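You operate a simulated robot arm through the tools that you are given. There is no shell and no other tool. Be economical: measure what you need, move in short steps, check, and stop when the job is done.

You are at the controls of a simulated robot arm. One attempt, no reset.

Task
Pull the scrap bin open.

It is judged by the outcome, as a careful person would: the job done as asked, and still so three seconds after it is handed in. It fails if anything else is knocked over, pushed out of place, dropped, spilled or broken.

Robot
A 6-joint arm with a two-finger parallel gripper on a trunk, on a base that drives. Base frame: it is fixed to the floor where the robot stands at the start and does not move with it; the origin is under the middle of the robot, x ahead of it, y to its left, z up. Units: m, rad, N and s.
Its first joint turns from -2.897 to 2.897 rad. Places, roughly: scrap bin [1.4, 0.5, 0.2]. Payload 3.43 kg.
Tool frame: the origin (TCP) lies between the finger pads and is the grasp point; the fingertips stand 0.034 m ahead of it; z points along the fingers, y is the line along which they close. The gripper opens to 0.128 m. The fingers are 0.024 m wide and 0.012 m thick; the gripper's body (0.048 by 0.13 m) begins 0.096 m behind the TCP.
Orientation is that of the tool frame in the base frame, as a unit quaternion [w, x, y, z]. With the fingers straight down and closing along the base's y, the tool's x points along the base's -x, its y along +y and its z along -z.

Tools
- The arm moves only by the tool move_arm. Its argument "targets" is a list that holds one entry, the list of rows, each a list of 7 numbers: the turn, a rotation vector about the tool's x, y, z in units of 180 degrees (1.0 is 180 degrees), then the shift along the tool's x, y, z in units of 200 mm (1.0 is 200 mm), then the gripper command, from -1 (fully open) to 1 (shut), values between in proportion. In form: [[[rx, ry, rz, tx, ty, tz, hand], ...]]. A call has 1 to 8 rows; each row is the pose to reach, as a shift and turn from the pose commanded when the call began, along the tool's axes at that moment. A call with a number of a shift or a turn outside -1 to 1 is refused whole. Each row takes 0.2 s and may step no farther than 0.05 m and 0.15 rad from the row before; otherwise, or with a gripper value out of range, the whole call is refused. Where a pose cannot be reached the arm comes as near as it can. A force on the tool above 40 N (or 10 N above the force at the start of the call, whichever is more), or a blocked arm, ends the call early, and 0.2 s more pass. Each finger travels about 0.153 m/s and halts on what it meets, pressing with about 45 N; the grip force reading is that of the motor and also rises with nothing between the fingers. The clock runs only during rows and for 0.2 s after the last one: add rows that repeat a pose to give the fingers time. The reply holds the time, the measured pose of the TCP, the force on the tool along the base axes, the opening and the grip force, in the units named above and with some noise.
- Cameras (640 x 400 px; columns grow to the right, rows downward): "scene" is now at [0.1594, 0.2088, 1.1828]; the picture's right is [-0.17, -0.99, -0.00], its down [-0.70, 0.12, -0.70] and it looks along [0.69, -0.12, -0.71] (base axes); focal length 263 px, centre (320, 200). "wrist" rides on the gripper at [0.076, -0.011, -0.16] in the tool frame; the picture's right is [0.15, 0.99, 0.00], its down [-0.88, 0.13, -0.46] and it looks along [-0.45, 0.07, 0.89] (tool axes); focal length 234 px, centre (320, 200). There is no depth. A picture from a camera that has moved, and an enlarged one, comes with that camera's place and axes in the base frame and with its lens.
- capture(camera): a new picture of that camera. The clock stands still meanwhile.
- steer(legs): drives the robot by 1 to 6 legs, each [ahead, left, turn to the left] in m, m and rad, along the robot's own axes; the way and the turn of a leg run together, so that a leg with both is an arc; at most 1.5 m and 3.142 rad a leg. The arm and the cameras ride along, it lands a little off, and it stops where it bumps. It gives what a move gives.
- pan_tilt(pan, tilt): turns the head with the scene camera to pan (to the left, within 2.496 rad either way) and tilt (down, from -0.506 to 1.204), counted from straight ahead of the robot. It gives what a move gives.
- inspect(camera, box): a new picture of the part [left, top, right, bottom] of that camera's present view, enlarged. The clock stands still meanwhile.
- job_done(): hands the job in; it is judged then, once.

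Work in short steps. Places have to be worked out from the pictures, the camera data and where the tool is seen: move nearer, look again, correct. Check each grasp and each placing, and mend what went wrong. You have 120 turns and 78 pictures in all, those below and enlarged ones among them. Open the gripper and draw the arm clear of the work before you hand the job in, unless the task says otherwise; then end with one line.

The tools are called after "Request:" as name(argument=value, ...) on one line, values as JSON. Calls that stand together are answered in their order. move_arm: Moves the arm, as the interface text tells. Its arguments: {"type":"object","properties":{"targets":{"type":"array","items":{"type":"array","items":{"type":"array","items":{"type":"number"}}}}},"required":["targets"]} The other tools are called the same way: steer (legs) drives the base; pan_tilt (pan, tilt) turns the head that bears the scene camera; capture (camera) takes a picture; inspect (camera, box) takes an enlarged picture of a part of a camera's view; job_done () hands the job in.

At the start:

```text
time_s: 0.0
position: [0.7437, -0.262, 0.4897]
orientation: [0.0, 0.0, 1.0, -0.001]
force: [0.1, -0.2, -0.1]
grip_width: 0.1281
gripper_force: 0.1
robot x, y, heading: [-0.0042, -0.0019, 0.002]
head pan, tilt: [-0.171, 0.792]
```

scene: 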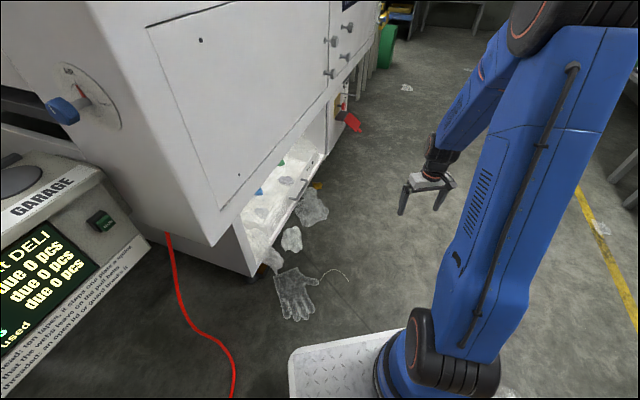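
wrist: 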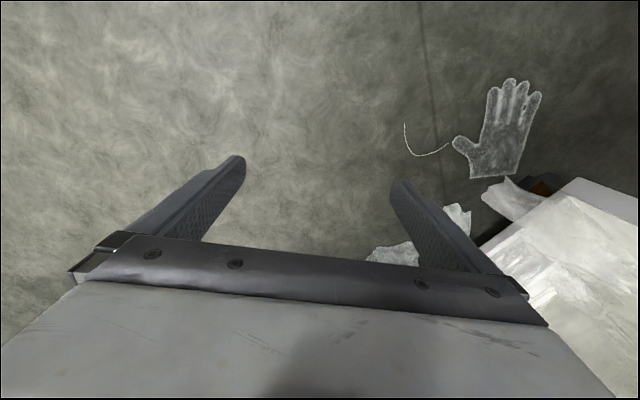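

The bin seems to be the low, scrap-filled drawer under the white cabinet. I'll turn the head toward it and look more closely.

Request:
pan_tilt(pan=0.25, tilt=0.75)

Request:
capture(camera="scene")

Request:
inspect(camera="scene", box=[260, 80, 500, 300])

```text
time_s: 0.9
position: [0.7433, -0.2604, 0.4899]
orientation: [0.0, 0.0, 1.0, -0.001]
force: [0.3, -0.3, -0.5]
grip_width: 0.1278
gripper_force: 0.1
robot x, y, heading: [-0.0015, -0.0003, 0.0]
head pan, tilt: [0.25, 0.75]
```

```text
75 pictures are left
camera scene: at [0.1598, 0.243, 1.1862], right [0.25, -0.97, 0.0], down [-0.66, -0.17, -0.73], along [0.71, 0.18, -0.68], focal length 263 px, centre (320, 200)
```

scene: 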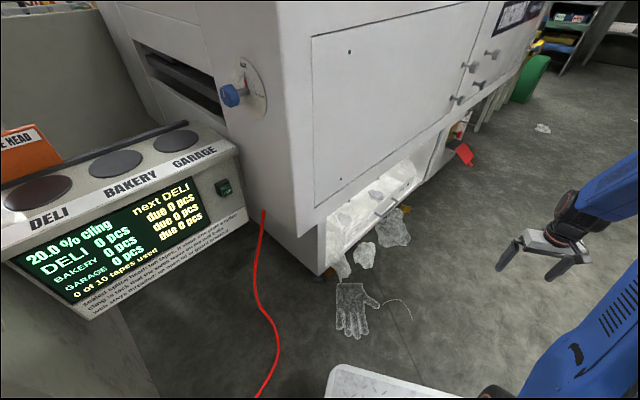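

```text
1.82 times, centred on (380, 190) of scene
camera zoom: at [0.1598, 0.243, 1.1862], right [0.25, -0.97, 0.0], down [-0.66, -0.17, -0.73], along [0.71, 0.18, -0.68], focal length 478 px, centre (211, 218)
```

zoom: 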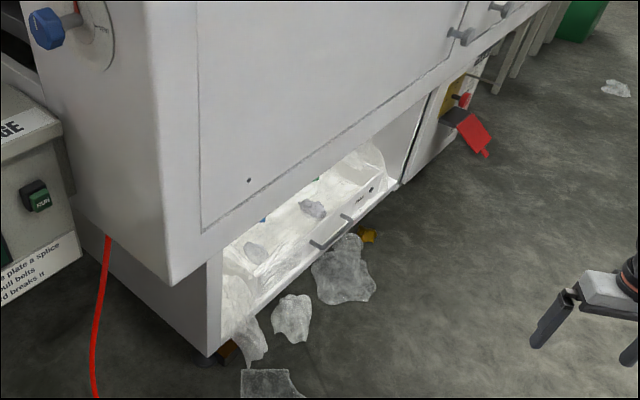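

The bin has a bar handle near [1.2, 0.13], and the face is angled. I'll zoom further on the handle and its surroundings.

Request:
inspect(camera="scene", box=[310, 140, 430, 215])

Request:
inspect(camera="scene", box=[310, 200, 430, 345])

Request:
inspect(camera="scene", box=[400, 90, 520, 220])

Request:
inspect(camera="scene", box=[0, 140, 260, 320])

```text
5.33 times, centred on (370, 178) of scene
camera zoom: at [0.1598, 0.243, 1.1862], right [0.25, -0.97, 0.0], down [-0.66, -0.17, -0.73], along [0.71, 0.18, -0.68], focal length 1401 px, centre (53, 320)
```

zoom: 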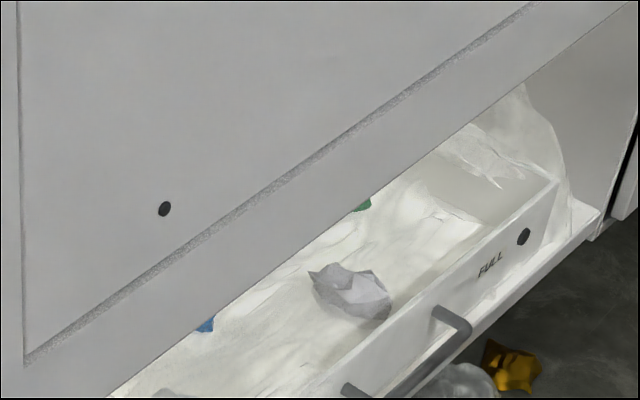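

```text
2.76 times, centred on (370, 272) of scene
camera zoom: at [0.1598, 0.243, 1.1862], right [0.25, -0.97, 0.0], down [-0.66, -0.17, -0.73], along [0.71, 0.18, -0.68], focal length 725 px, centre (182, 0)
```

zoom: 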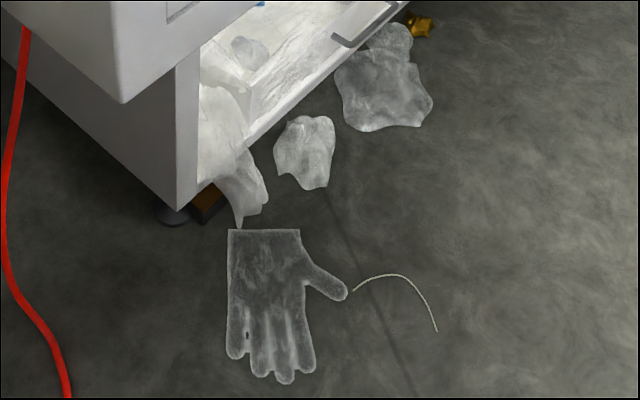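

```text
3.08 times, centred on (460, 155) of scene
camera zoom: at [0.1598, 0.243, 1.1862], right [0.25, -0.97, 0.0], down [-0.66, -0.17, -0.73], along [0.71, 0.18, -0.68], focal length 808 px, centre (-111, 338)
```

zoom: 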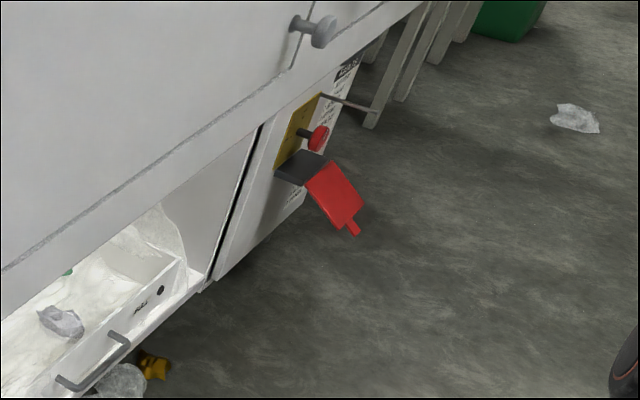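

```text
2.22 times, centred on (130, 230) of scene
camera zoom: at [0.1598, 0.243, 1.1862], right [0.25, -0.97, 0.0], down [-0.66, -0.17, -0.73], along [0.71, 0.18, -0.68], focal length 584 px, centre (742, 133)
```

zoom: 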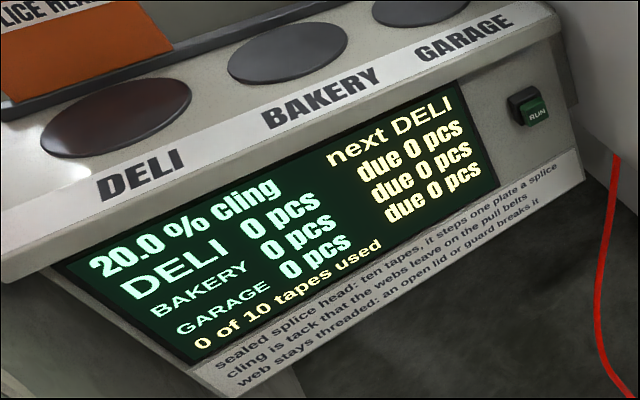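

The handle bar runs along about (0.87, −0.49), with the pull direction about (−0.49, −0.87). I want to stand in front of it, near (0.77, −0.72), so I'll check that this area of floor is clear.

Request:
pan_tilt(pan=-0.9, tilt=0.75)

Request:
capture(camera="scene")

```text
time_s: 2.2
position: [0.7434, -0.2609, 0.489]
orientation: [0.0, -0.001, 1.0, -0.001]
force: [-0.2, -0.1, 0.0]
grip_width: 0.1281
gripper_force: 0.0
robot x, y, heading: [-0.0002, 0.0021, 0.002]
head pan, tilt: [-0.901, 0.75]
```

```text
69 pictures are left
camera scene: at [0.1311, 0.1577, 1.1862], right [-0.78, -0.62, 0.0], down [-0.42, 0.53, -0.73], along [0.45, -0.57, -0.68], focal length 263 px, centre (320, 200)
```

scene: 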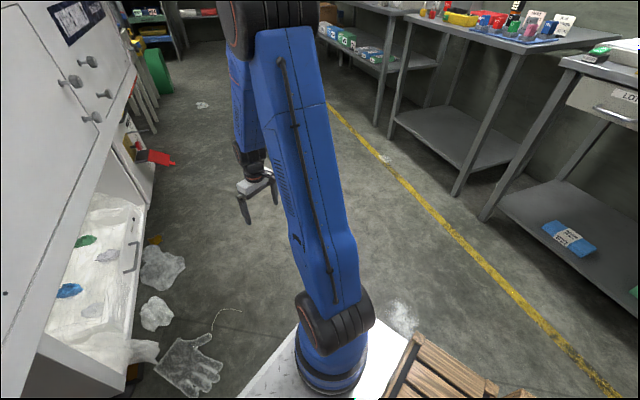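

There is a wooden crate close on my right, so I'll look down at it before planning the drive.

Request:
pan_tilt(pan=-1.3, tilt=1.15)

Request:
capture(camera="scene")

Request:
pan_tilt(pan=0.1, tilt=1.15)

Request:
capture(camera="scene")

```text
time_s: 3.1
position: [0.7431, -0.2614, 0.49]
orientation: [0.0, -0.001, 1.0, -0.001]
force: [0.0, 0.6, -0.4]
grip_width: 0.128
gripper_force: 0.0
robot x, y, heading: [0.0032, -0.0011, 0.002]
head pan, tilt: [-1.3, 1.15]
```

```text
68 pictures are left
camera scene: at [0.0955, 0.1652, 1.1574], right [-0.96, -0.27, 0.0], down [-0.24, 0.88, -0.41], along [0.11, -0.39, -0.91], focal length 263 px, centre (320, 200)
```

scene: 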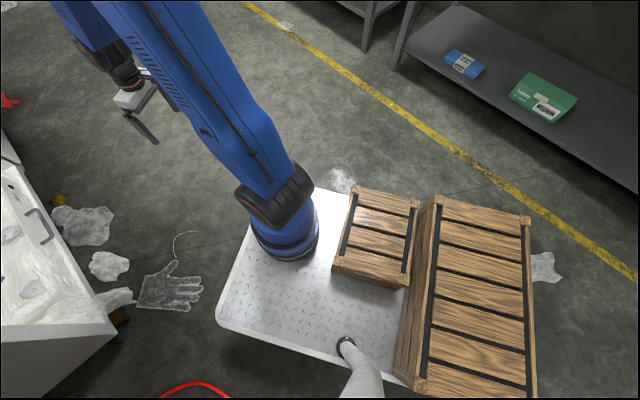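

```text
time_s: 4.7
position: [0.7428, -0.2616, 0.4899]
orientation: [0.0, 0.0, 1.0, -0.001]
force: [0.0, -0.4, 0.5]
grip_width: 0.128
gripper_force: 0.1
robot x, y, heading: [-0.0014, 0.0015, 0.001]
head pan, tilt: [0.099, 1.15]
```

```text
67 pictures are left
camera scene: at [0.1388, 0.2285, 1.1573], right [0.1, -1.0, 0.0], down [-0.91, -0.09, -0.41], along [0.41, 0.04, -0.91], focal length 263 px, centre (320, 200)
```

scene: 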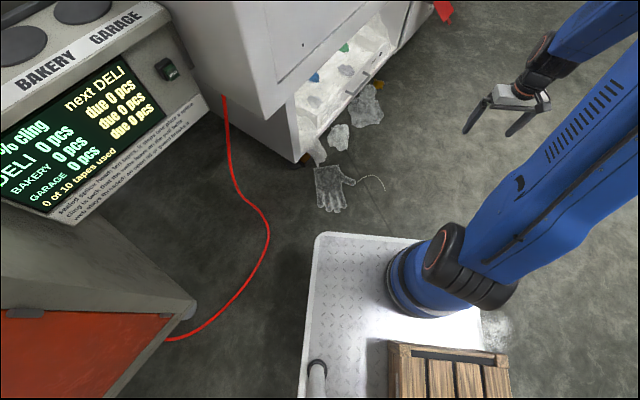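

The crates seem to be standing on the robot's own platform. A short drive will show whether they ride along.

Request:
steer(legs=[[0.1, -0.15, 0.0]])

Request:
pan_tilt(pan=-1.3, tilt=1.15)

Request:
capture(camera="scene")

```text
time_s: 6.2
position: [0.8407, -0.4139, 0.4902]
orientation: [0.0, 0.002, 1.0, -0.002]
force: [-0.7, -0.1, -0.1]
grip_width: 0.1279
gripper_force: 0.1
robot x, y, heading: [0.0976, -0.1491, 0.0]
head pan, tilt: [0.099, 1.15]
```

```text
time_s: 7.7
position: [0.8416, -0.4134, 0.4903]
orientation: [-0.001, 0.001, 1.0, -0.001]
force: [0.0, 0.3, 0.0]
grip_width: 0.1279
gripper_force: 0.1
robot x, y, heading: [0.0998, -0.1502, -0.004]
head pan, tilt: [-1.3, 1.15]
```

```text
66 pictures are left
camera scene: at [0.1948, 0.0158, 1.1573], right [-0.96, -0.26, 0.0], down [-0.24, 0.88, -0.41], along [0.11, -0.39, -0.91], focal length 263 px, centre (320, 200)
```

scene: 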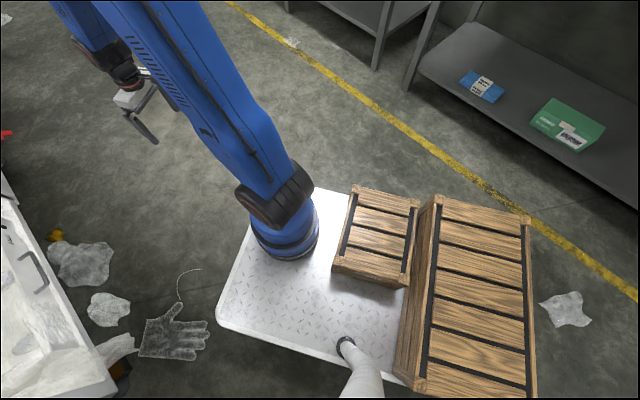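

The crates are cargo and ride along with the robot. I'll drive toward the stand point in front of the bin in modest legs.

Request:
steer(legs=[[0.3, -0.5, 0.0], [0.0, 0.0, 0.5], [0.0, 0.0, 0.55]])

Request:
pan_tilt(pan=0.0, tilt=0.75)

Request:
capture(camera="scene")

Request:
capture(camera="wrist")

```text
time_s: 13.9
position: [1.0027, -0.1348, 0.4897]
orientation: [0.0, -0.499, 0.866, -0.001]
force: [-0.7, -1.5, -0.3]
grip_width: 0.1278
gripper_force: 0.0
robot x, y, heading: [0.4004, -0.6465, 1.044]
head pan, tilt: [-1.3, 1.15]
```

```text
time_s: 15.4
position: [1.0029, -0.1344, 0.4895]
orientation: [-0.001, -0.498, 0.867, -0.001]
force: [-0.3, -0.9, -0.2]
grip_width: 0.1281
gripper_force: 0.1
robot x, y, heading: [0.401, -0.6444, 1.048]
head pan, tilt: [0.0, 0.75]
```

```text
65 pictures are left
camera scene: at [0.2941, -0.3915, 1.1862], right [0.86, -0.5, 0.0], down [-0.34, -0.59, -0.73], along [0.37, 0.63, -0.68], focal length 263 px, centre (320, 200)
```

scene: 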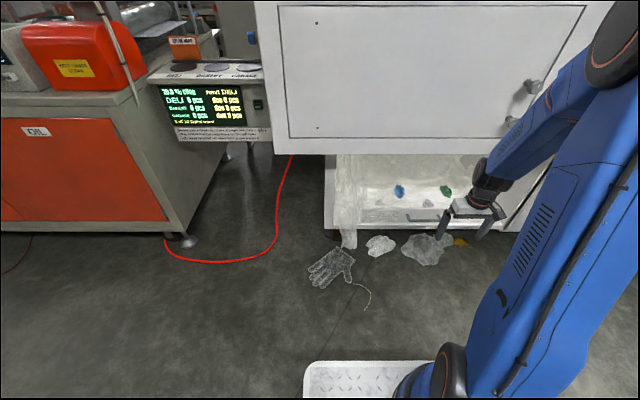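

```text
64 pictures are left
camera wrist: at [0.9739, -0.2041, 0.6503], right [-0.93, 0.37, 0.0], down [0.33, 0.83, 0.46], along [0.17, 0.42, -0.89], focal length 234 px, centre (320, 200)
```

wrist: 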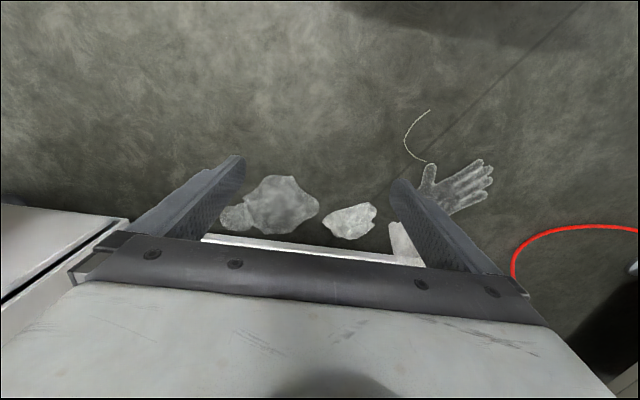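

I now have a nearly frontal view, so I'll zoom on the bin to locate the handle from this second viewpoint.

Request:
inspect(camera="scene", box=[310, 140, 510, 265])

```text
3.20 times, centred on (410, 202) of scene
camera zoom: at [0.2941, -0.3915, 1.1862], right [0.86, -0.5, 0.0], down [-0.34, -0.59, -0.73], along [0.37, 0.63, -0.68], focal length 841 px, centre (32, 192)
```

zoom: 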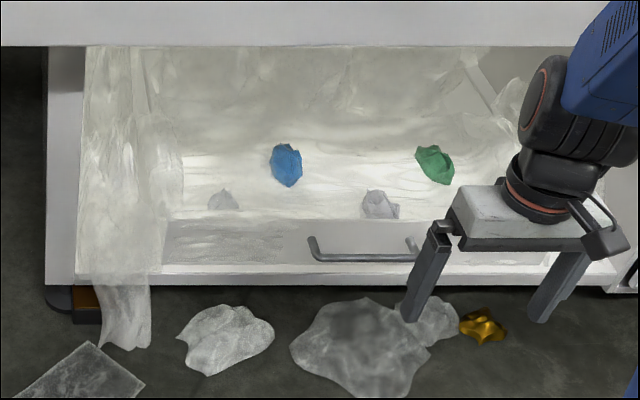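

The two views put the handle bar from about [1.138, 0.162] to [1.278, 0.085] at z≈0.204, with the cabinet overhanging above z≈0.65. I'll shift the base slightly back and right so the arm faces the handle, then turn the gripper 90° so it closes along the pull direction.

Request:
steer(legs=[[-0.06, -0.15, 0.0]])

Request:
move_arm(targets=[[[0, 0, 0.046, 0, 0, 0, -1], [0, 0, 0.092, 0, 0, 0, -1], [0, 0, 0.138, 0, 0, 0, -1], [0, 0, 0.184, 0, 0, 0, -1], [0, 0, 0.23, 0, 0, 0, -1], [0, 0, 0.276, 0, 0, 0, -1], [0, 0, 0.322, 0, 0, 0, -1], [0, 0, 0.368, 0, 0, 0, -1]]])

Request:
move_arm(targets=[[[0, 0, 0.046, 0, 0, 0, -1], [0, 0, 0.092, 0, 0, 0, -1], [0, 0, 0.132, 0, 0, 0, -1]]])

Request:
capture(camera="scene")

Request:
capture(camera="wrist")

```text
time_s: 16.8
position: [1.1056, -0.2652, 0.4903]
orientation: [0.001, -0.497, 0.868, 0.0]
force: [-0.3, -0.8, -0.2]
grip_width: 0.128
gripper_force: 0.0
robot x, y, heading: [0.4975, -0.7745, 1.034]
head pan, tilt: [0.0, 0.75]
```

```text
time_s: 18.6
position: [1.1051, -0.2665, 0.4896]
orientation: [0.0, 0.059, 0.998, 0.0]
force: [0.2, -0.2, -0.2]
grip_width: 0.128
gripper_force: 0.1
robot x, y, heading: [0.5053, -0.7722, 1.039]
head pan, tilt: [0.0, 0.75]
```

```text
time_s: 19.4
position: [1.1055, -0.265, 0.4895]
orientation: [0.0, 0.264, 0.964, -0.001]
force: [-0.6, -0.8, 0.1]
grip_width: 0.1279
gripper_force: 0.1
robot x, y, heading: [0.507, -0.7719, 1.039]
head pan, tilt: [0.0, 0.75]
```

```text
62 pictures are left
camera scene: at [0.3955, -0.519, 1.1862], right [0.86, -0.51, 0.0], down [-0.35, -0.59, -0.73], along [0.37, 0.63, -0.68], focal length 263 px, centre (320, 200)
```

scene: 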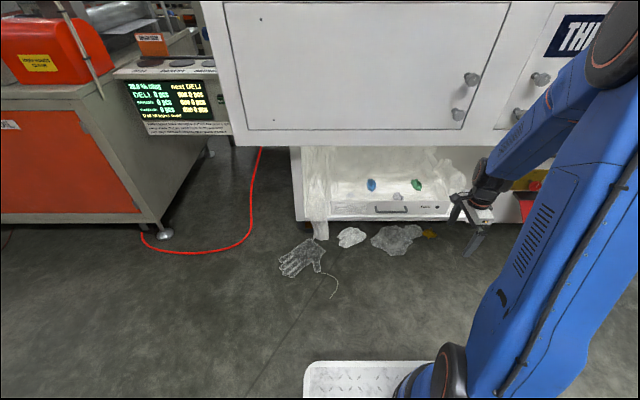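

```text
61 pictures are left
camera wrist: at [1.0343, -0.2354, 0.6499], right [0.38, 0.93, 0.0], down [0.82, -0.34, 0.46], along [0.42, -0.17, -0.89], focal length 234 px, centre (320, 200)
```

wrist: 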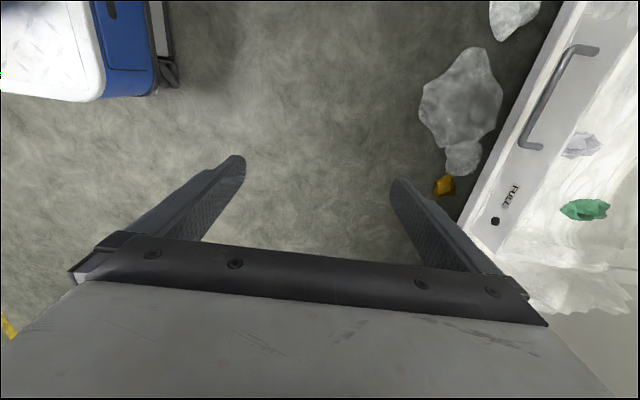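

The wrist view confirms the bar, with its middle at ≈[1.212, 0.121, 0.204], and the tool's y axis now points into the bin. I'll zoom in to measure the gap behind the bar.

Request:
inspect(camera="wrist", box=[480, 20, 640, 200])

```text
2.22 times, centred on (560, 110) of wrist
camera zoom: at [1.0343, -0.2354, 0.6499], right [0.38, 0.93, 0.0], down [0.82, -0.34, 0.46], along [0.42, -0.17, -0.89], focal length 520 px, centre (-213, 400)
```

zoom: 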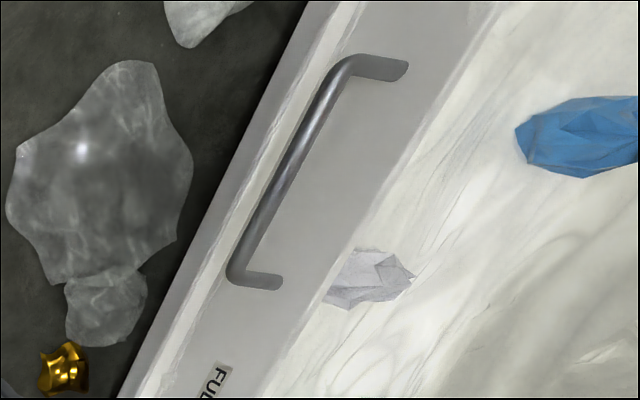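

The clear gap behind the bar is about 35 mm, enough for a 12 mm finger. I'll narrow the gripper to about 36 mm and lower it while still well out from the cabinet, so the wrist stays under the overhang.

Request:
move_arm(targets=[[[0, 0, 0, 0.105, 0, 0.2, 0.4375], [0, 0, 0, 0.21, 0, 0.4, 0.4375], [0, 0, 0, 0.315, 0, 0.6, 0.4375], [0, 0, 0, 0.42, 0, 0.8, 0.4375], [0, 0, 0, 0.525, 0, 1.0, 0.4375], [0, 0, 0, 0.525, 0.2, 1.0, 0.4375], [0, 0, 0, 0.525, 0.4, 1.0, 0.4375], [0, 0, 0, 0.525, 0.6, 1.0, 0.4375]]])

Request:
capture(camera="scene")

Request:
capture(camera="wrist")

```text
time_s: 21.2
position: [1.0754, -0.1087, 0.2893]
orientation: [0.001, 0.262, 0.965, 0.0]
force: [1.0, -1.0, 0.4]
grip_width: 0.036
gripper_force: 0.1
robot x, y, heading: [0.5028, -0.7714, 1.04]
head pan, tilt: [0.0, 0.75]
```

```text
59 pictures are left
camera scene: at [0.3955, -0.5191, 1.1862], right [0.86, -0.51, 0.0], down [-0.35, -0.59, -0.73], along [0.37, 0.63, -0.68], focal length 263 px, centre (320, 200)
```

scene: 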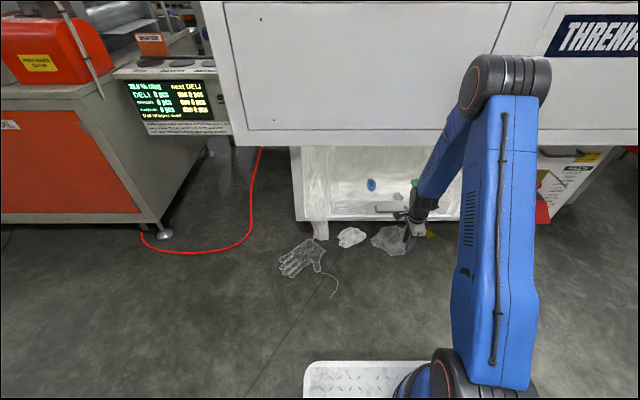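

```text
58 pictures are left
camera wrist: at [1.0042, -0.0781, 0.4499], right [0.37, 0.93, 0.0], down [0.82, -0.33, 0.46], along [0.42, -0.17, -0.89], focal length 234 px, centre (320, 200)
```

wrist: 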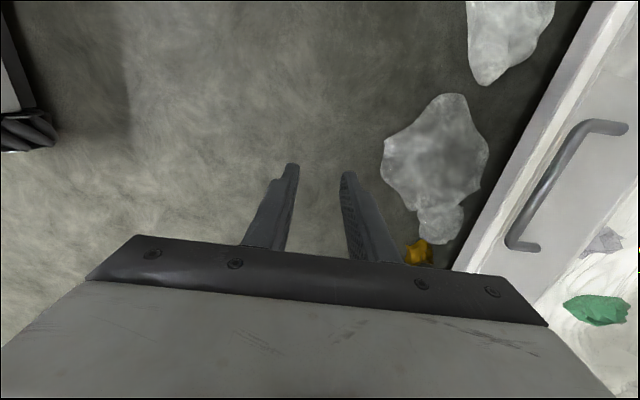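

Re-measured, the bar middle is ≈[1.209, 0.119], which is 0.264 m farther along tool y. I'll move to hover above it and check.

Request:
move_arm(targets=[[[0, 0, 0, 0, 0.22, 0, 0.4375], [0, 0, 0, 0, 0.44, 0, 0.4375], [0, 0, 0, 0, 0.66, 0, 0.4375], [0, 0, 0, 0, 0.88, 0, 0.4375], [0, 0, 0, 0, 1.0, 0, 0.4375]]])

Request:
capture(camera="wrist")

Request:
capture(camera="scene")

```text
time_s: 22.4
position: [1.1798, 0.0632, 0.2882]
orientation: [0.001, 0.262, 0.965, 0.0]
force: [0.7, 0.4, 0.0]
grip_width: 0.0362
gripper_force: 0.1
robot x, y, heading: [0.5018, -0.7736, 1.037]
head pan, tilt: [0.0, 0.75]
```

```text
57 pictures are left
camera wrist: at [1.1079, 0.0937, 0.449], right [0.38, 0.93, 0.0], down [0.82, -0.33, 0.46], along [0.42, -0.17, -0.89], focal length 234 px, centre (320, 200)
```

wrist: 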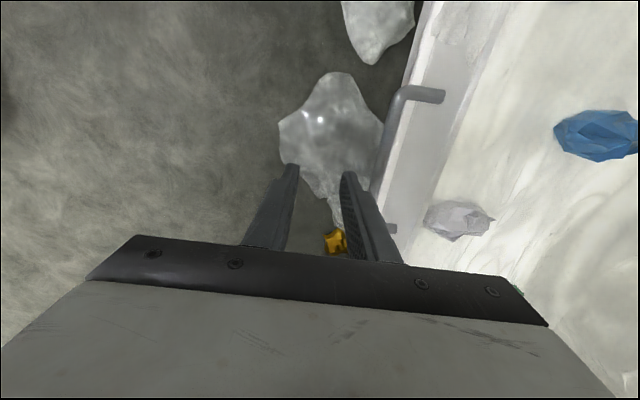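

```text
56 pictures are left
camera scene: at [0.3955, -0.5191, 1.1862], right [0.86, -0.51, 0.0], down [-0.35, -0.59, -0.73], along [0.37, 0.63, -0.68], focal length 263 px, centre (320, 200)
```

scene: 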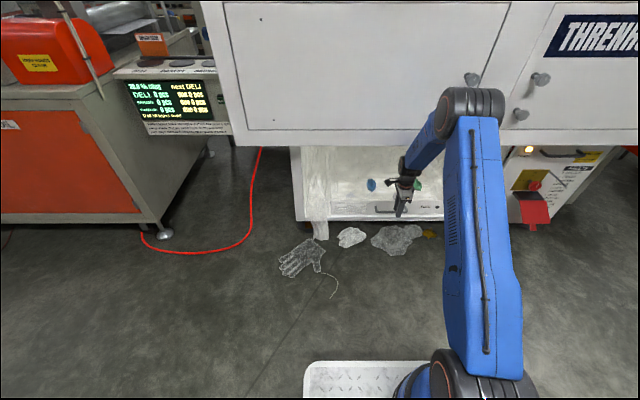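

The bar is about 0.066 m farther in and the tool is already centred along it. I'll move that distance and look straight down before descending.

Request:
move_arm(targets=[[[0, 0, 0, 0, 0.17, 0, 0.4375], [0, 0, 0, 0, 0.33, 0, 0.4375], [0, 0, 0, 0, 0.33, 0.1, 0.4375]]])

Request:
capture(camera="wrist")

Request:
inspect(camera="scene", box=[320, 80, 520, 260])

```text
time_s: 23.2
position: [1.1909, 0.0787, 0.2618]
orientation: [-0.007, 0.265, 0.964, -0.018]
force: [0.8, 0.5, 0.2]
grip_width: 0.0359
gripper_force: 0.1
robot x, y, heading: [0.4981, -0.7866, 1.034]
head pan, tilt: [0.0, 0.75]
```

```text
55 pictures are left
camera wrist: at [1.1239, 0.114, 0.4228], right [0.38, 0.92, -0.04], down [0.83, -0.33, 0.45], along [0.4, -0.2, -0.89], focal length 234 px, centre (320, 200)
```

wrist: 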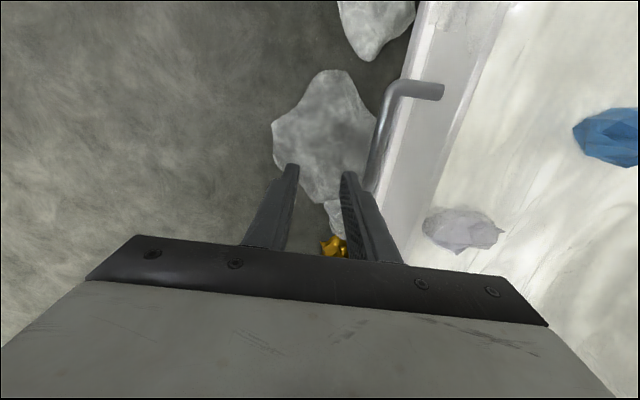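

```text
2.22 times, centred on (420, 170) of scene
camera zoom: at [0.3856, -0.5396, 1.1875], right [0.86, -0.51, 0.0], down [-0.34, -0.58, -0.74], along [0.37, 0.63, -0.68], focal length 584 px, centre (98, 267)
```

zoom: 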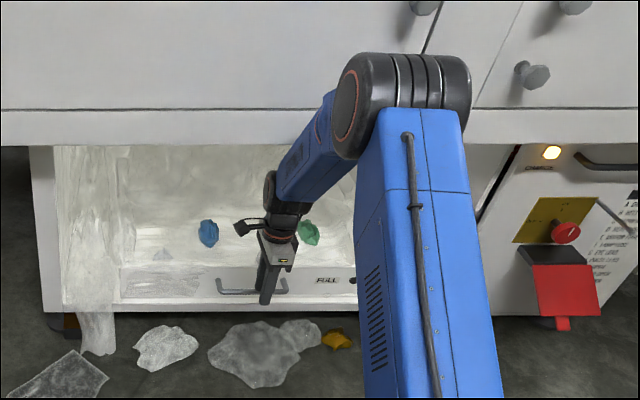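

The base was nudged back about 13 mm and the tool tipped a little, so the forearm or elbow is touching the overhang. I'll retreat right away, then tilt the tool to bring the wrist outward.

Request:
move_arm(targets=[[[0, 0, 0, 0, -0.2, -0.1, 0.4375], [0, 0, 0, 0, -0.4, -0.1, 0.4375], [0, 0, 0, 0, -0.6, -0.1, 0.4375], [0, 0, 0, 0, -0.8, -0.1, 0.4375]]])

Request:
capture(camera="scene")

```text
time_s: 24.2
position: [1.1281, -0.0173, 0.2878]
orientation: [0.001, 0.262, 0.965, 0.0]
force: [-0.1, -1.1, 0.3]
grip_width: 0.036
gripper_force: 0.0
robot x, y, heading: [0.5009, -0.7693, 1.041]
head pan, tilt: [0.0, 0.75]
```

```text
53 pictures are left
camera scene: at [0.3956, -0.5182, 1.1862], right [0.86, -0.51, 0.0], down [-0.35, -0.59, -0.73], along [0.37, 0.63, -0.68], focal length 263 px, centre (320, 200)
```

scene: 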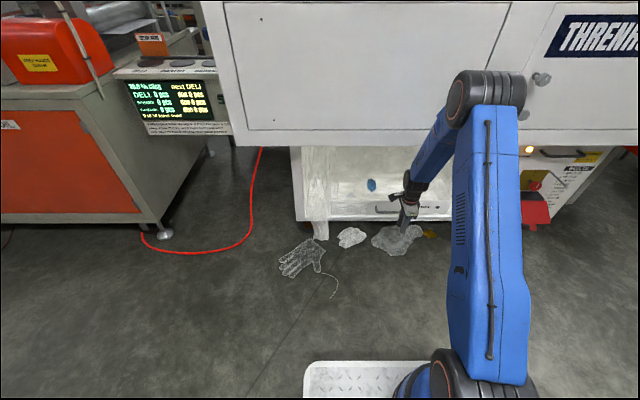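

The base sprang back and nothing is displaced. Before backing up for a flatter forearm, I'll check the clearance behind me.

Request:
pan_tilt(pan=-2.3, tilt=0.95)

Request:
capture(camera="scene")

Request:
pan_tilt(pan=2.4, tilt=0.95)

Request:
capture(camera="scene")

```text
time_s: 26.4
position: [1.1281, -0.0183, 0.2884]
orientation: [0.001, 0.263, 0.965, 0.001]
force: [-0.7, 0.3, -0.5]
grip_width: 0.0359
gripper_force: 0.1
robot x, y, heading: [0.5064, -0.7694, 1.038]
head pan, tilt: [-2.3, 0.949]
```

```text
52 pictures are left
camera scene: at [0.3757, -0.6597, 1.1707], right [-0.95, -0.31, 0.0], down [-0.25, 0.77, -0.58], along [0.18, -0.55, -0.81], focal length 263 px, centre (320, 200)
```

scene: 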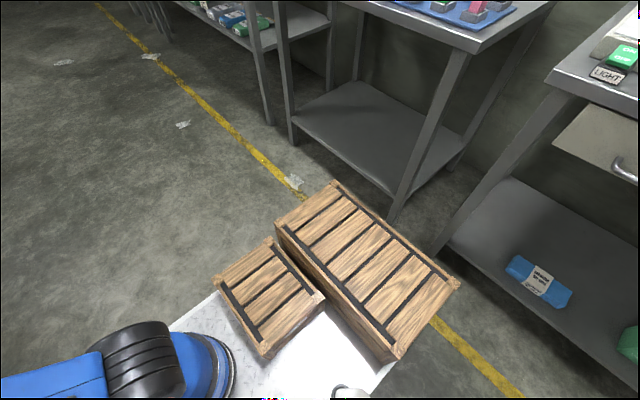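

```text
time_s: 30.1
position: [1.1303, -0.0181, 0.2884]
orientation: [0.001, 0.262, 0.965, 0.0]
force: [0.1, 0.7, 0.1]
grip_width: 0.0358
gripper_force: 0.0
robot x, y, heading: [0.5017, -0.7747, 1.043]
head pan, tilt: [2.4, 0.949]
```

```text
51 pictures are left
camera scene: at [0.284, -0.6117, 1.1707], right [-0.29, 0.96, 0.0], down [0.78, 0.24, -0.58], along [-0.56, -0.17, -0.81], focal length 263 px, centre (320, 200)
```

scene: 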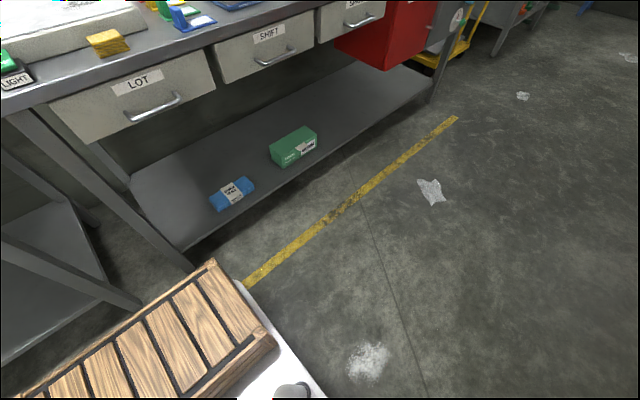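

The bench is about 0.27 m behind the platform, so I can back up 0.12 m. Then I'll tilt the tool about 0.45 rad so it leans away from the cabinet.

Request:
steer(legs=[[-0.12, 0.0, 0.0]])

Request:
move_arm(targets=[[[-0.036, 0, 0, 0, 0, 0, 0.4375], [-0.072, 0, 0, 0, 0, 0, 0.4375], [-0.108, 0, 0, 0, 0, 0, 0.4375], [-0.143, 0, 0, 0, 0, 0, 0.4375]]])

Request:
pan_tilt(pan=0.0, tilt=0.75)

Request:
capture(camera="scene")

Request:
capture(camera="wrist")

```text
time_s: 31.3
position: [1.0676, -0.122, 0.2876]
orientation: [0.0, 0.262, 0.965, 0.0]
force: [-0.1, 0.2, 0.0]
grip_width: 0.0361
gripper_force: 0.1
robot x, y, heading: [0.4414, -0.8771, 1.04]
head pan, tilt: [2.4, 0.949]
```

```text
time_s: 32.3
position: [1.0771, -0.134, 0.2845]
orientation: [0.071, 0.264, 0.951, 0.146]
force: [0.8, -1.1, -0.3]
grip_width: 0.0361
gripper_force: 0.0
out of reach, approached as far as the arm can: row 3, 4
robot x, y, heading: [0.4444, -0.8784, 1.037]
head pan, tilt: [2.4, 0.949]
```

```text
time_s: 34.5
position: [1.0771, -0.1345, 0.2855]
orientation: [0.069, 0.263, 0.951, 0.146]
force: [1.1, -0.3, -0.1]
grip_width: 0.0362
gripper_force: 0.1
robot x, y, heading: [0.4399, -0.882, 1.039]
head pan, tilt: [0.0, 0.75]
```

```text
50 pictures are left
camera scene: at [0.3343, -0.623, 1.1862], right [0.86, -0.51, 0.0], down [-0.35, -0.59, -0.73], along [0.37, 0.63, -0.68], focal length 263 px, centre (320, 200)
```

scene: 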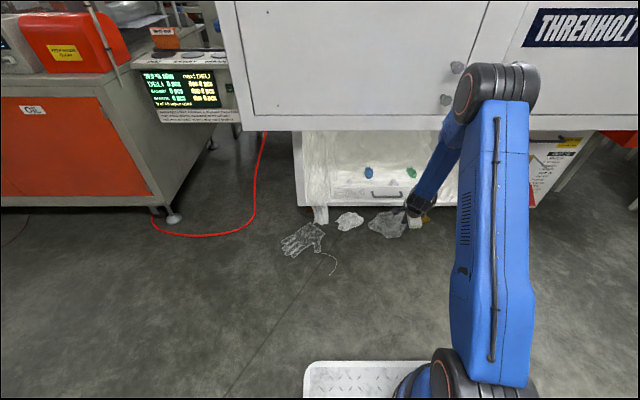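

```text
49 pictures are left
camera wrist: at [0.9736, -0.1422, 0.429], right [0.35, 0.89, 0.3], down [0.72, -0.46, 0.52], along [0.6, 0.03, -0.8], focal length 234 px, centre (320, 200)
```

wrist: 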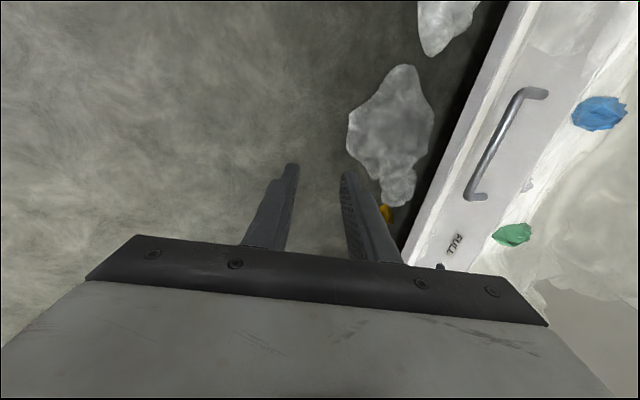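

The tilt reached about 0.32 rad (0.45 is out of reach this close in), and 0.32 is what I want. I'll set the tilt to that and move inward to just before the bar at hover height.

Request:
move_arm(targets=[[[0.041, 0, 0, 0, 0.189, 0.107, 0.5], [0.041, 0, 0, 0, 0.378, 0.214, 0.5], [0.041, 0, 0, 0, 0.566, 0.322, 0.5], [0.041, 0, 0, 0, 0.755, 0.429, 0.5]]])

Request:
capture(camera="wrist")

Request:
capture(camera="scene")

```text
time_s: 35.5
position: [1.1541, 0.0268, 0.2782]
orientation: [0.042, 0.259, 0.953, 0.154]
force: [0.2, -0.7, -0.2]
grip_width: 0.032
gripper_force: 0.2
out of reach, approached as far as the arm can: row 1
robot x, y, heading: [0.4388, -0.8762, 1.042]
head pan, tilt: [0.0, 0.75]
```

```text
48 pictures are left
camera wrist: at [1.059, 0.0132, 0.426], right [0.35, 0.88, 0.31], down [0.75, -0.46, 0.47], along [0.56, 0.07, -0.82], focal length 234 px, centre (320, 200)
```

wrist: 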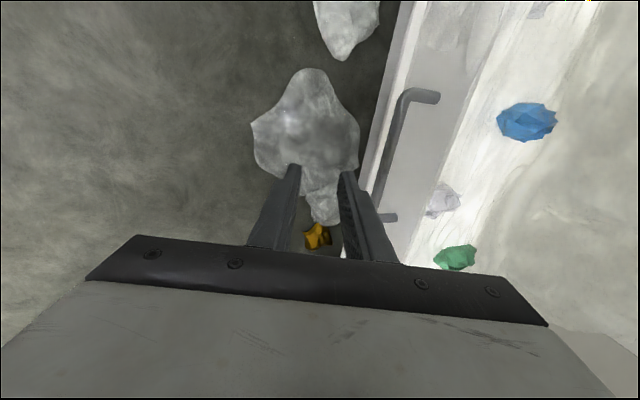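

```text
47 pictures are left
camera scene: at [0.3342, -0.6232, 1.1862], right [0.86, -0.51, 0.0], down [-0.35, -0.59, -0.73], along [0.37, 0.63, -0.68], focal length 263 px, centre (320, 200)
```

scene: 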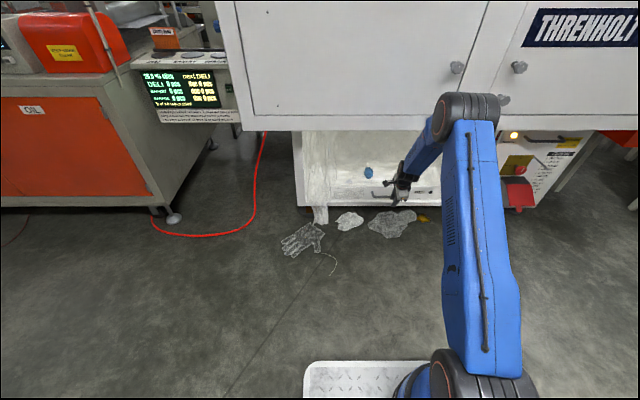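

The tool is tracking well, and the bar is re-measured at about 0.107 m farther inward. I'll advance to hover with the fingers lined up along the approach axis, then check for any contact.

Request:
move_arm(targets=[[[0, 0, 0, 0, 0.198, 0.087, 0.5], [0, 0, 0, 0, 0.396, 0.173, 0.5]]])

Request:
capture(camera="wrist")

Request:
inspect(camera="scene", box=[320, 80, 520, 260])

```text
time_s: 36.1
position: [1.1994, 0.0989, 0.2693]
orientation: [0.043, 0.26, 0.952, 0.153]
force: [0.6, 0.3, 0.7]
grip_width: 0.0321
gripper_force: 0.1
robot x, y, heading: [0.4423, -0.8796, 1.037]
head pan, tilt: [0.0, 0.75]
```

```text
46 pictures are left
camera wrist: at [1.1021, 0.087, 0.4182], right [0.35, 0.88, 0.31], down [0.75, -0.46, 0.47], along [0.56, 0.07, -0.82], focal length 234 px, centre (320, 200)
```

wrist: 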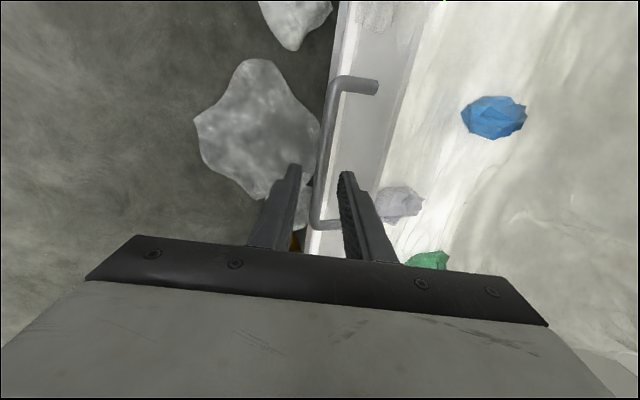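

```text
2.22 times, centred on (420, 170) of scene
camera zoom: at [0.3343, -0.6232, 1.1862], right [0.86, -0.51, 0.0], down [-0.35, -0.59, -0.73], along [0.37, 0.63, -0.68], focal length 584 px, centre (98, 267)
```

zoom: 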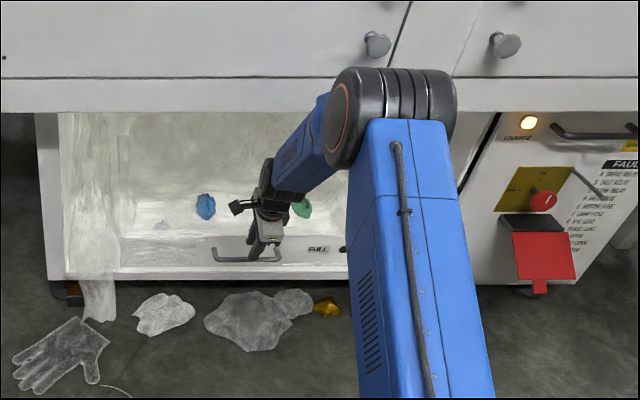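

There is no contact this time, and the bar lies between the fingers. I'll descend along the tool axis about 56 mm to straddle it.

Request:
move_arm(targets=[[[0, 0, 0, 0, 0.015, 0.1, 0.5], [0, 0, 0, 0, 0.015, 0.2, 0.5], [0, 0, 0, 0, 0.015, 0.28, 0.5]]])

Request:
capture(camera="wrist")

Request:
inspect(camera="scene", box=[360, 130, 460, 220])

```text
time_s: 36.9
position: [1.2095, 0.1167, 0.2172]
orientation: [0.043, 0.259, 0.953, 0.154]
force: [-0.1, -0.2, 0.3]
grip_width: 0.032
gripper_force: 0.1
robot x, y, heading: [0.4407, -0.878, 1.038]
head pan, tilt: [0.0, 0.75]
```

```text
44 pictures are left
camera wrist: at [1.1125, 0.1037, 0.3658], right [0.35, 0.88, 0.31], down [0.75, -0.46, 0.47], along [0.56, 0.07, -0.82], focal length 234 px, centre (320, 200)
```

wrist: 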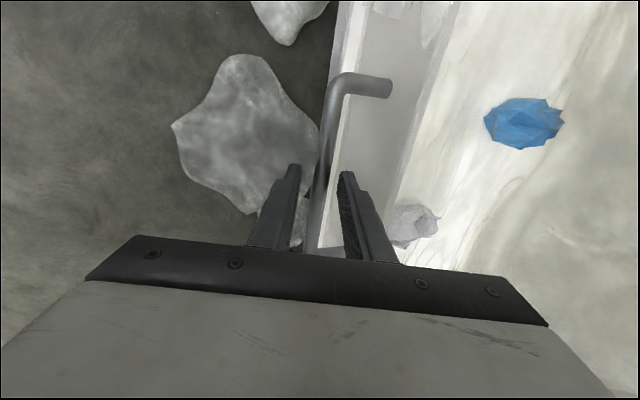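

```text
4.44 times, centred on (410, 175) of scene
camera zoom: at [0.3342, -0.6231, 1.1862], right [0.86, -0.51, 0.0], down [-0.35, -0.59, -0.73], along [0.37, 0.63, -0.68], focal length 1168 px, centre (-80, 311)
```

zoom: 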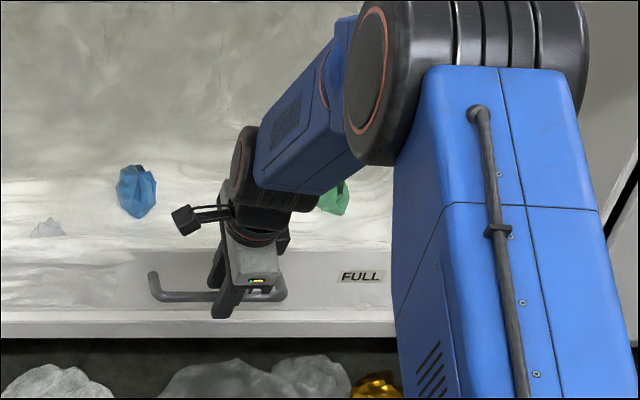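

The fingers appear to straddle the bar with no contact force. I'll close the gripper and check the width.

Request:
move_arm(targets=[[[0, 0, 0, 0, 0, 0, 1], [0, 0, 0, 0, 0, 0, 1], [0, 0, 0, 0, 0, 0, 1]]])

Request:
capture(camera="wrist")

```text
time_s: 37.7
position: [1.2089, 0.1165, 0.2167]
orientation: [0.042, 0.259, 0.953, 0.155]
force: [0.8, 1.4, 0.8]
grip_width: 0.0137
gripper_force: 44.9
robot x, y, heading: [0.4393, -0.8767, 1.041]
head pan, tilt: [0.0, 0.75]
```

```text
42 pictures are left
camera wrist: at [1.1124, 0.1036, 0.366], right [0.35, 0.88, 0.31], down [0.75, -0.46, 0.47], along [0.56, 0.07, -0.82], focal length 234 px, centre (320, 200)
```

wrist: 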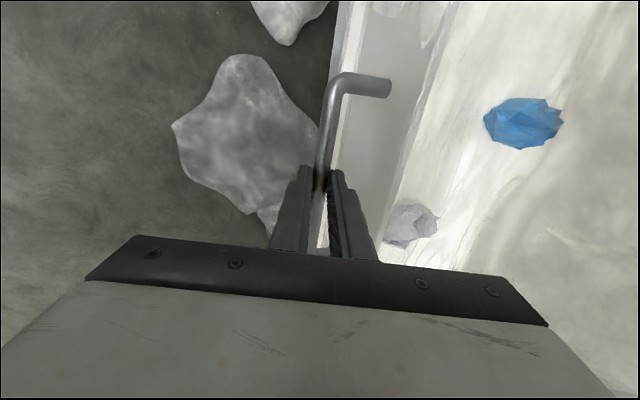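

The bar is gripped (13.7 mm, 45 N). I'll pull horizontally outward, starting with 0.06 m in small steps.

Request:
move_arm(targets=[[[0, 0, 0, -0.002, -0.071, -0.024, 1], [0, 0, 0, -0.004, -0.142, -0.048, 1], [0, 0, 0, -0.006, -0.213, -0.071, 1], [0, 0, 0, -0.008, -0.284, -0.095, 1]]])

Request:
capture(camera="scene")

```text
time_s: 38.7
position: [1.1796, 0.0662, 0.2168]
orientation: [0.041, 0.258, 0.953, 0.154]
force: [-15.0, 7.4, 14.6]
grip_width: 0.0137
gripper_force: 45.1
robot x, y, heading: [0.4452, -0.8777, 1.041]
head pan, tilt: [0.0, 0.75]
```

```text
41 pictures are left
camera scene: at [0.3336, -0.6235, 1.1862], right [0.86, -0.51, 0.0], down [-0.34, -0.59, -0.73], along [0.37, 0.63, -0.68], focal length 263 px, centre (320, 200)
```

scene: 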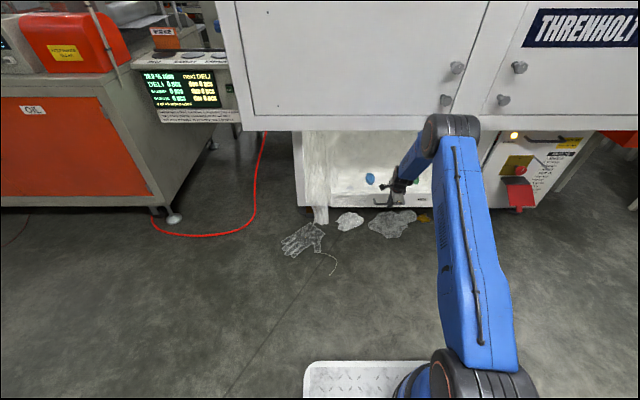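

The bin slid out 58 mm. The side and upward forces suggest my line is slightly off, so I'll continue with a small correction toward tool +x and up.

Request:
move_arm(targets=[[[0, 0, 0, 0.01, -0.07, -0.03, 1], [0, 0, 0, 0.012, -0.138, -0.062, 1], [0, 0, 0, 0.014, -0.208, -0.086, 1], [0, 0, 0, 0.016, -0.279, -0.11, 1]]])

```text
time_s: 39.7
position: [1.1489, 0.0141, 0.2171]
orientation: [0.042, 0.261, 0.952, 0.152]
force: [14.8, -11.6, -14.4]
grip_width: 0.0138
gripper_force: 45.3
robot x, y, heading: [0.4429, -0.8821, 1.036]
head pan, tilt: [0.0, 0.75]
```

The forces flipped, so I overcorrected by about double. I'll back off half of it and keep pulling along the tool's horizontal y.

Request:
move_arm(targets=[[[0, 0, 0, -0.008, -0.097, -0.024, 1], [0, 0, 0, -0.008, -0.192, -0.056, 1], [0, 0, 0, -0.008, -0.287, -0.088, 1], [0, 0, 0, -0.008, -0.382, -0.119, 1]]])

Request:
capture(camera="scene")

```text
time_s: 40.7
position: [1.1078, -0.0556, 0.217]
orientation: [0.043, 0.26, 0.953, 0.153]
force: [22.6, -13.4, -19.4]
grip_width: 0.0135
gripper_force: 45.1
robot x, y, heading: [0.4391, -0.8778, 1.047]
head pan, tilt: [0.0, 0.75]
```

```text
40 pictures are left
camera scene: at [0.335, -0.6226, 1.1861], right [0.86, -0.51, 0.0], down [-0.35, -0.59, -0.73], along [0.37, 0.63, -0.68], focal length 263 px, centre (320, 200)
```

scene: 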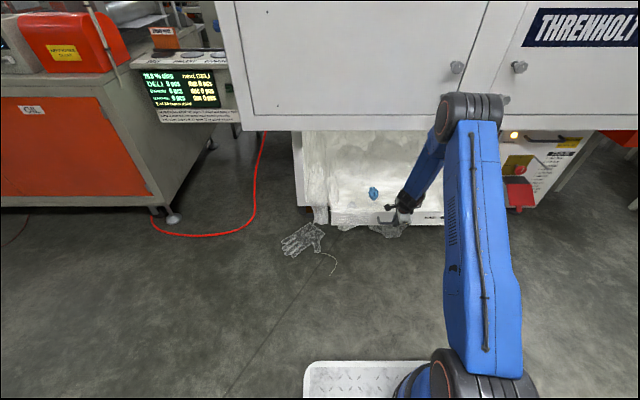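

It's out 0.20 m. I'll make a small correction, about 2 mm toward −x and down, and continue gently.

Request:
move_arm(targets=[[[0, 0, 0, -0.01, -0.078, -0.015, 1], [0, 0, 0, -0.011, -0.153, -0.038, 1], [0, 0, 0, -0.012, -0.228, -0.06, 1], [0, 0, 0, -0.013, -0.303, -0.085, 1]]])

Request:
capture(camera="scene")

Request:
capture(camera="wrist")

```text
time_s: 41.7
position: [1.0781, -0.1076, 0.2181]
orientation: [0.042, 0.257, 0.953, 0.154]
force: [-12.7, 5.9, 15.9]
grip_width: 0.0137
gripper_force: 45.2
robot x, y, heading: [0.4383, -0.8774, 1.039]
head pan, tilt: [0.0, 0.75]
```

```text
39 pictures are left
camera scene: at [0.3333, -0.6235, 1.1862], right [0.86, -0.51, 0.0], down [-0.34, -0.59, -0.73], along [0.37, 0.63, -0.68], focal length 263 px, centre (320, 200)
```

scene: 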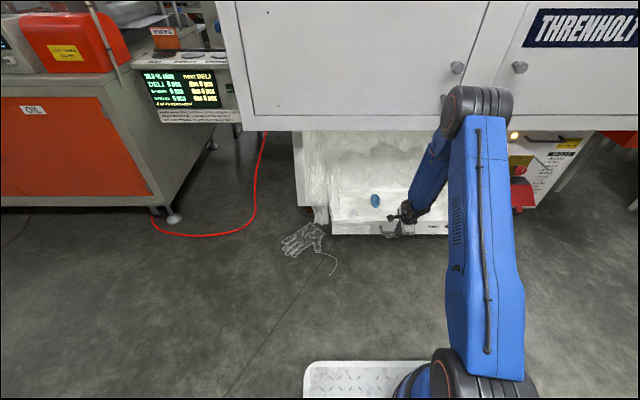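

```text
38 pictures are left
camera wrist: at [0.981, -0.1208, 0.3656], right [0.34, 0.89, 0.31], down [0.75, -0.46, 0.47], along [0.56, 0.07, -0.82], focal length 234 px, centre (320, 200)
```

wrist: 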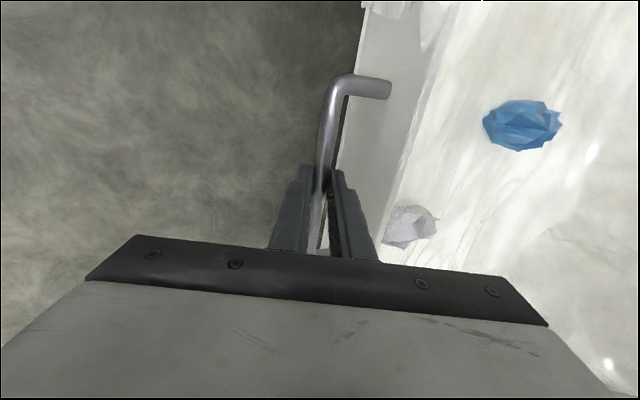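

It's out 0.26 m and the arm is near its inner limit for this tilt. The base heading matches the pull line, so I'll ease the offset and drive back 0.05 m to continue.

Request:
move_arm(targets=[[[0, 0, 0, 0.006, 0.0015, -0.005, 1], [0, 0, 0, 0.006, 0.0015, -0.005, 1]]])

Request:
steer(legs=[[-0.05, 0.0, 0.0]])

```text
time_s: 42.3
position: [1.0762, -0.1066, 0.2168]
orientation: [0.042, 0.258, 0.953, 0.155]
force: [-21.6, 15.6, 9.3]
grip_width: 0.0139
gripper_force: 45.3
robot x, y, heading: [0.4407, -0.8775, 1.038]
head pan, tilt: [0.0, 0.75]
```

```text
time_s: 43.3
position: [1.0526, -0.1512, 0.2168]
orientation: [0.043, 0.258, 0.953, 0.153]
force: [-26.8, 17.8, 5.6]
grip_width: 0.0137
gripper_force: 44.7
robot x, y, heading: [0.4153, -0.9234, 1.043]
head pan, tilt: [0.0, 0.75]
```

It's out 0.31 m. I'll relieve the side force with about 2.5 mm toward +x and look.

Request:
move_arm(targets=[[[0, 0, 0, 0.013, 0.0, -0.002, 1], [0, 0, 0, 0.013, 0.0, -0.002, 1]]])

Request:
capture(camera="scene")

Request:
inspect(camera="scene", box=[280, 110, 480, 270])

```text
time_s: 43.9
position: [1.0525, -0.1507, 0.2172]
orientation: [0.043, 0.259, 0.953, 0.154]
force: [29.6, -16.3, 0.3]
grip_width: 0.0137
gripper_force: 45.0
robot x, y, heading: [0.4155, -0.9202, 1.035]
head pan, tilt: [0.0, 0.75]
```

```text
37 pictures are left
camera scene: at [0.3091, -0.6668, 1.1862], right [0.86, -0.51, 0.0], down [-0.35, -0.59, -0.73], along [0.37, 0.63, -0.68], focal length 263 px, centre (320, 200)
```

scene: 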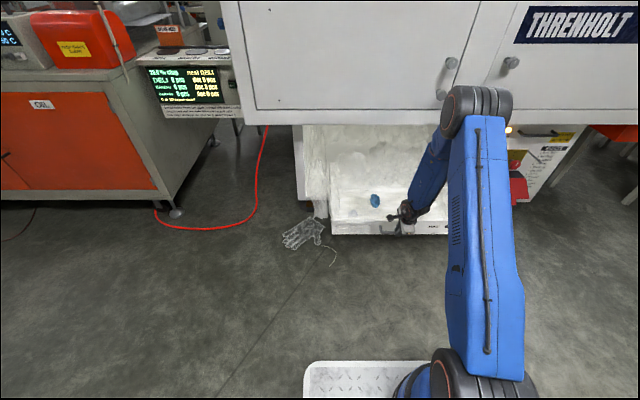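

```text
2.50 times, centred on (380, 190) of scene
camera zoom: at [0.3091, -0.6668, 1.1862], right [0.86, -0.51, 0.0], down [-0.35, -0.59, -0.73], along [0.37, 0.63, -0.68], focal length 657 px, centre (170, 225)
```

zoom: 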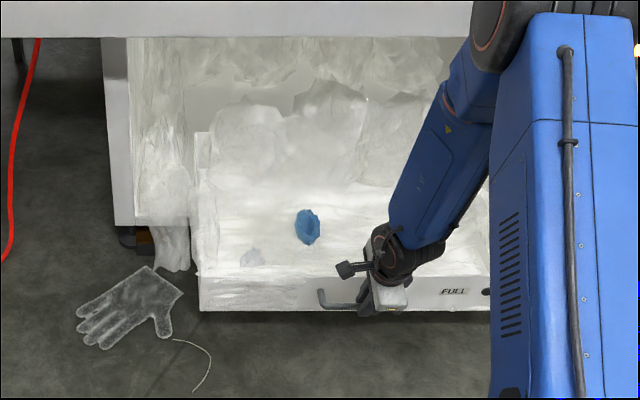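

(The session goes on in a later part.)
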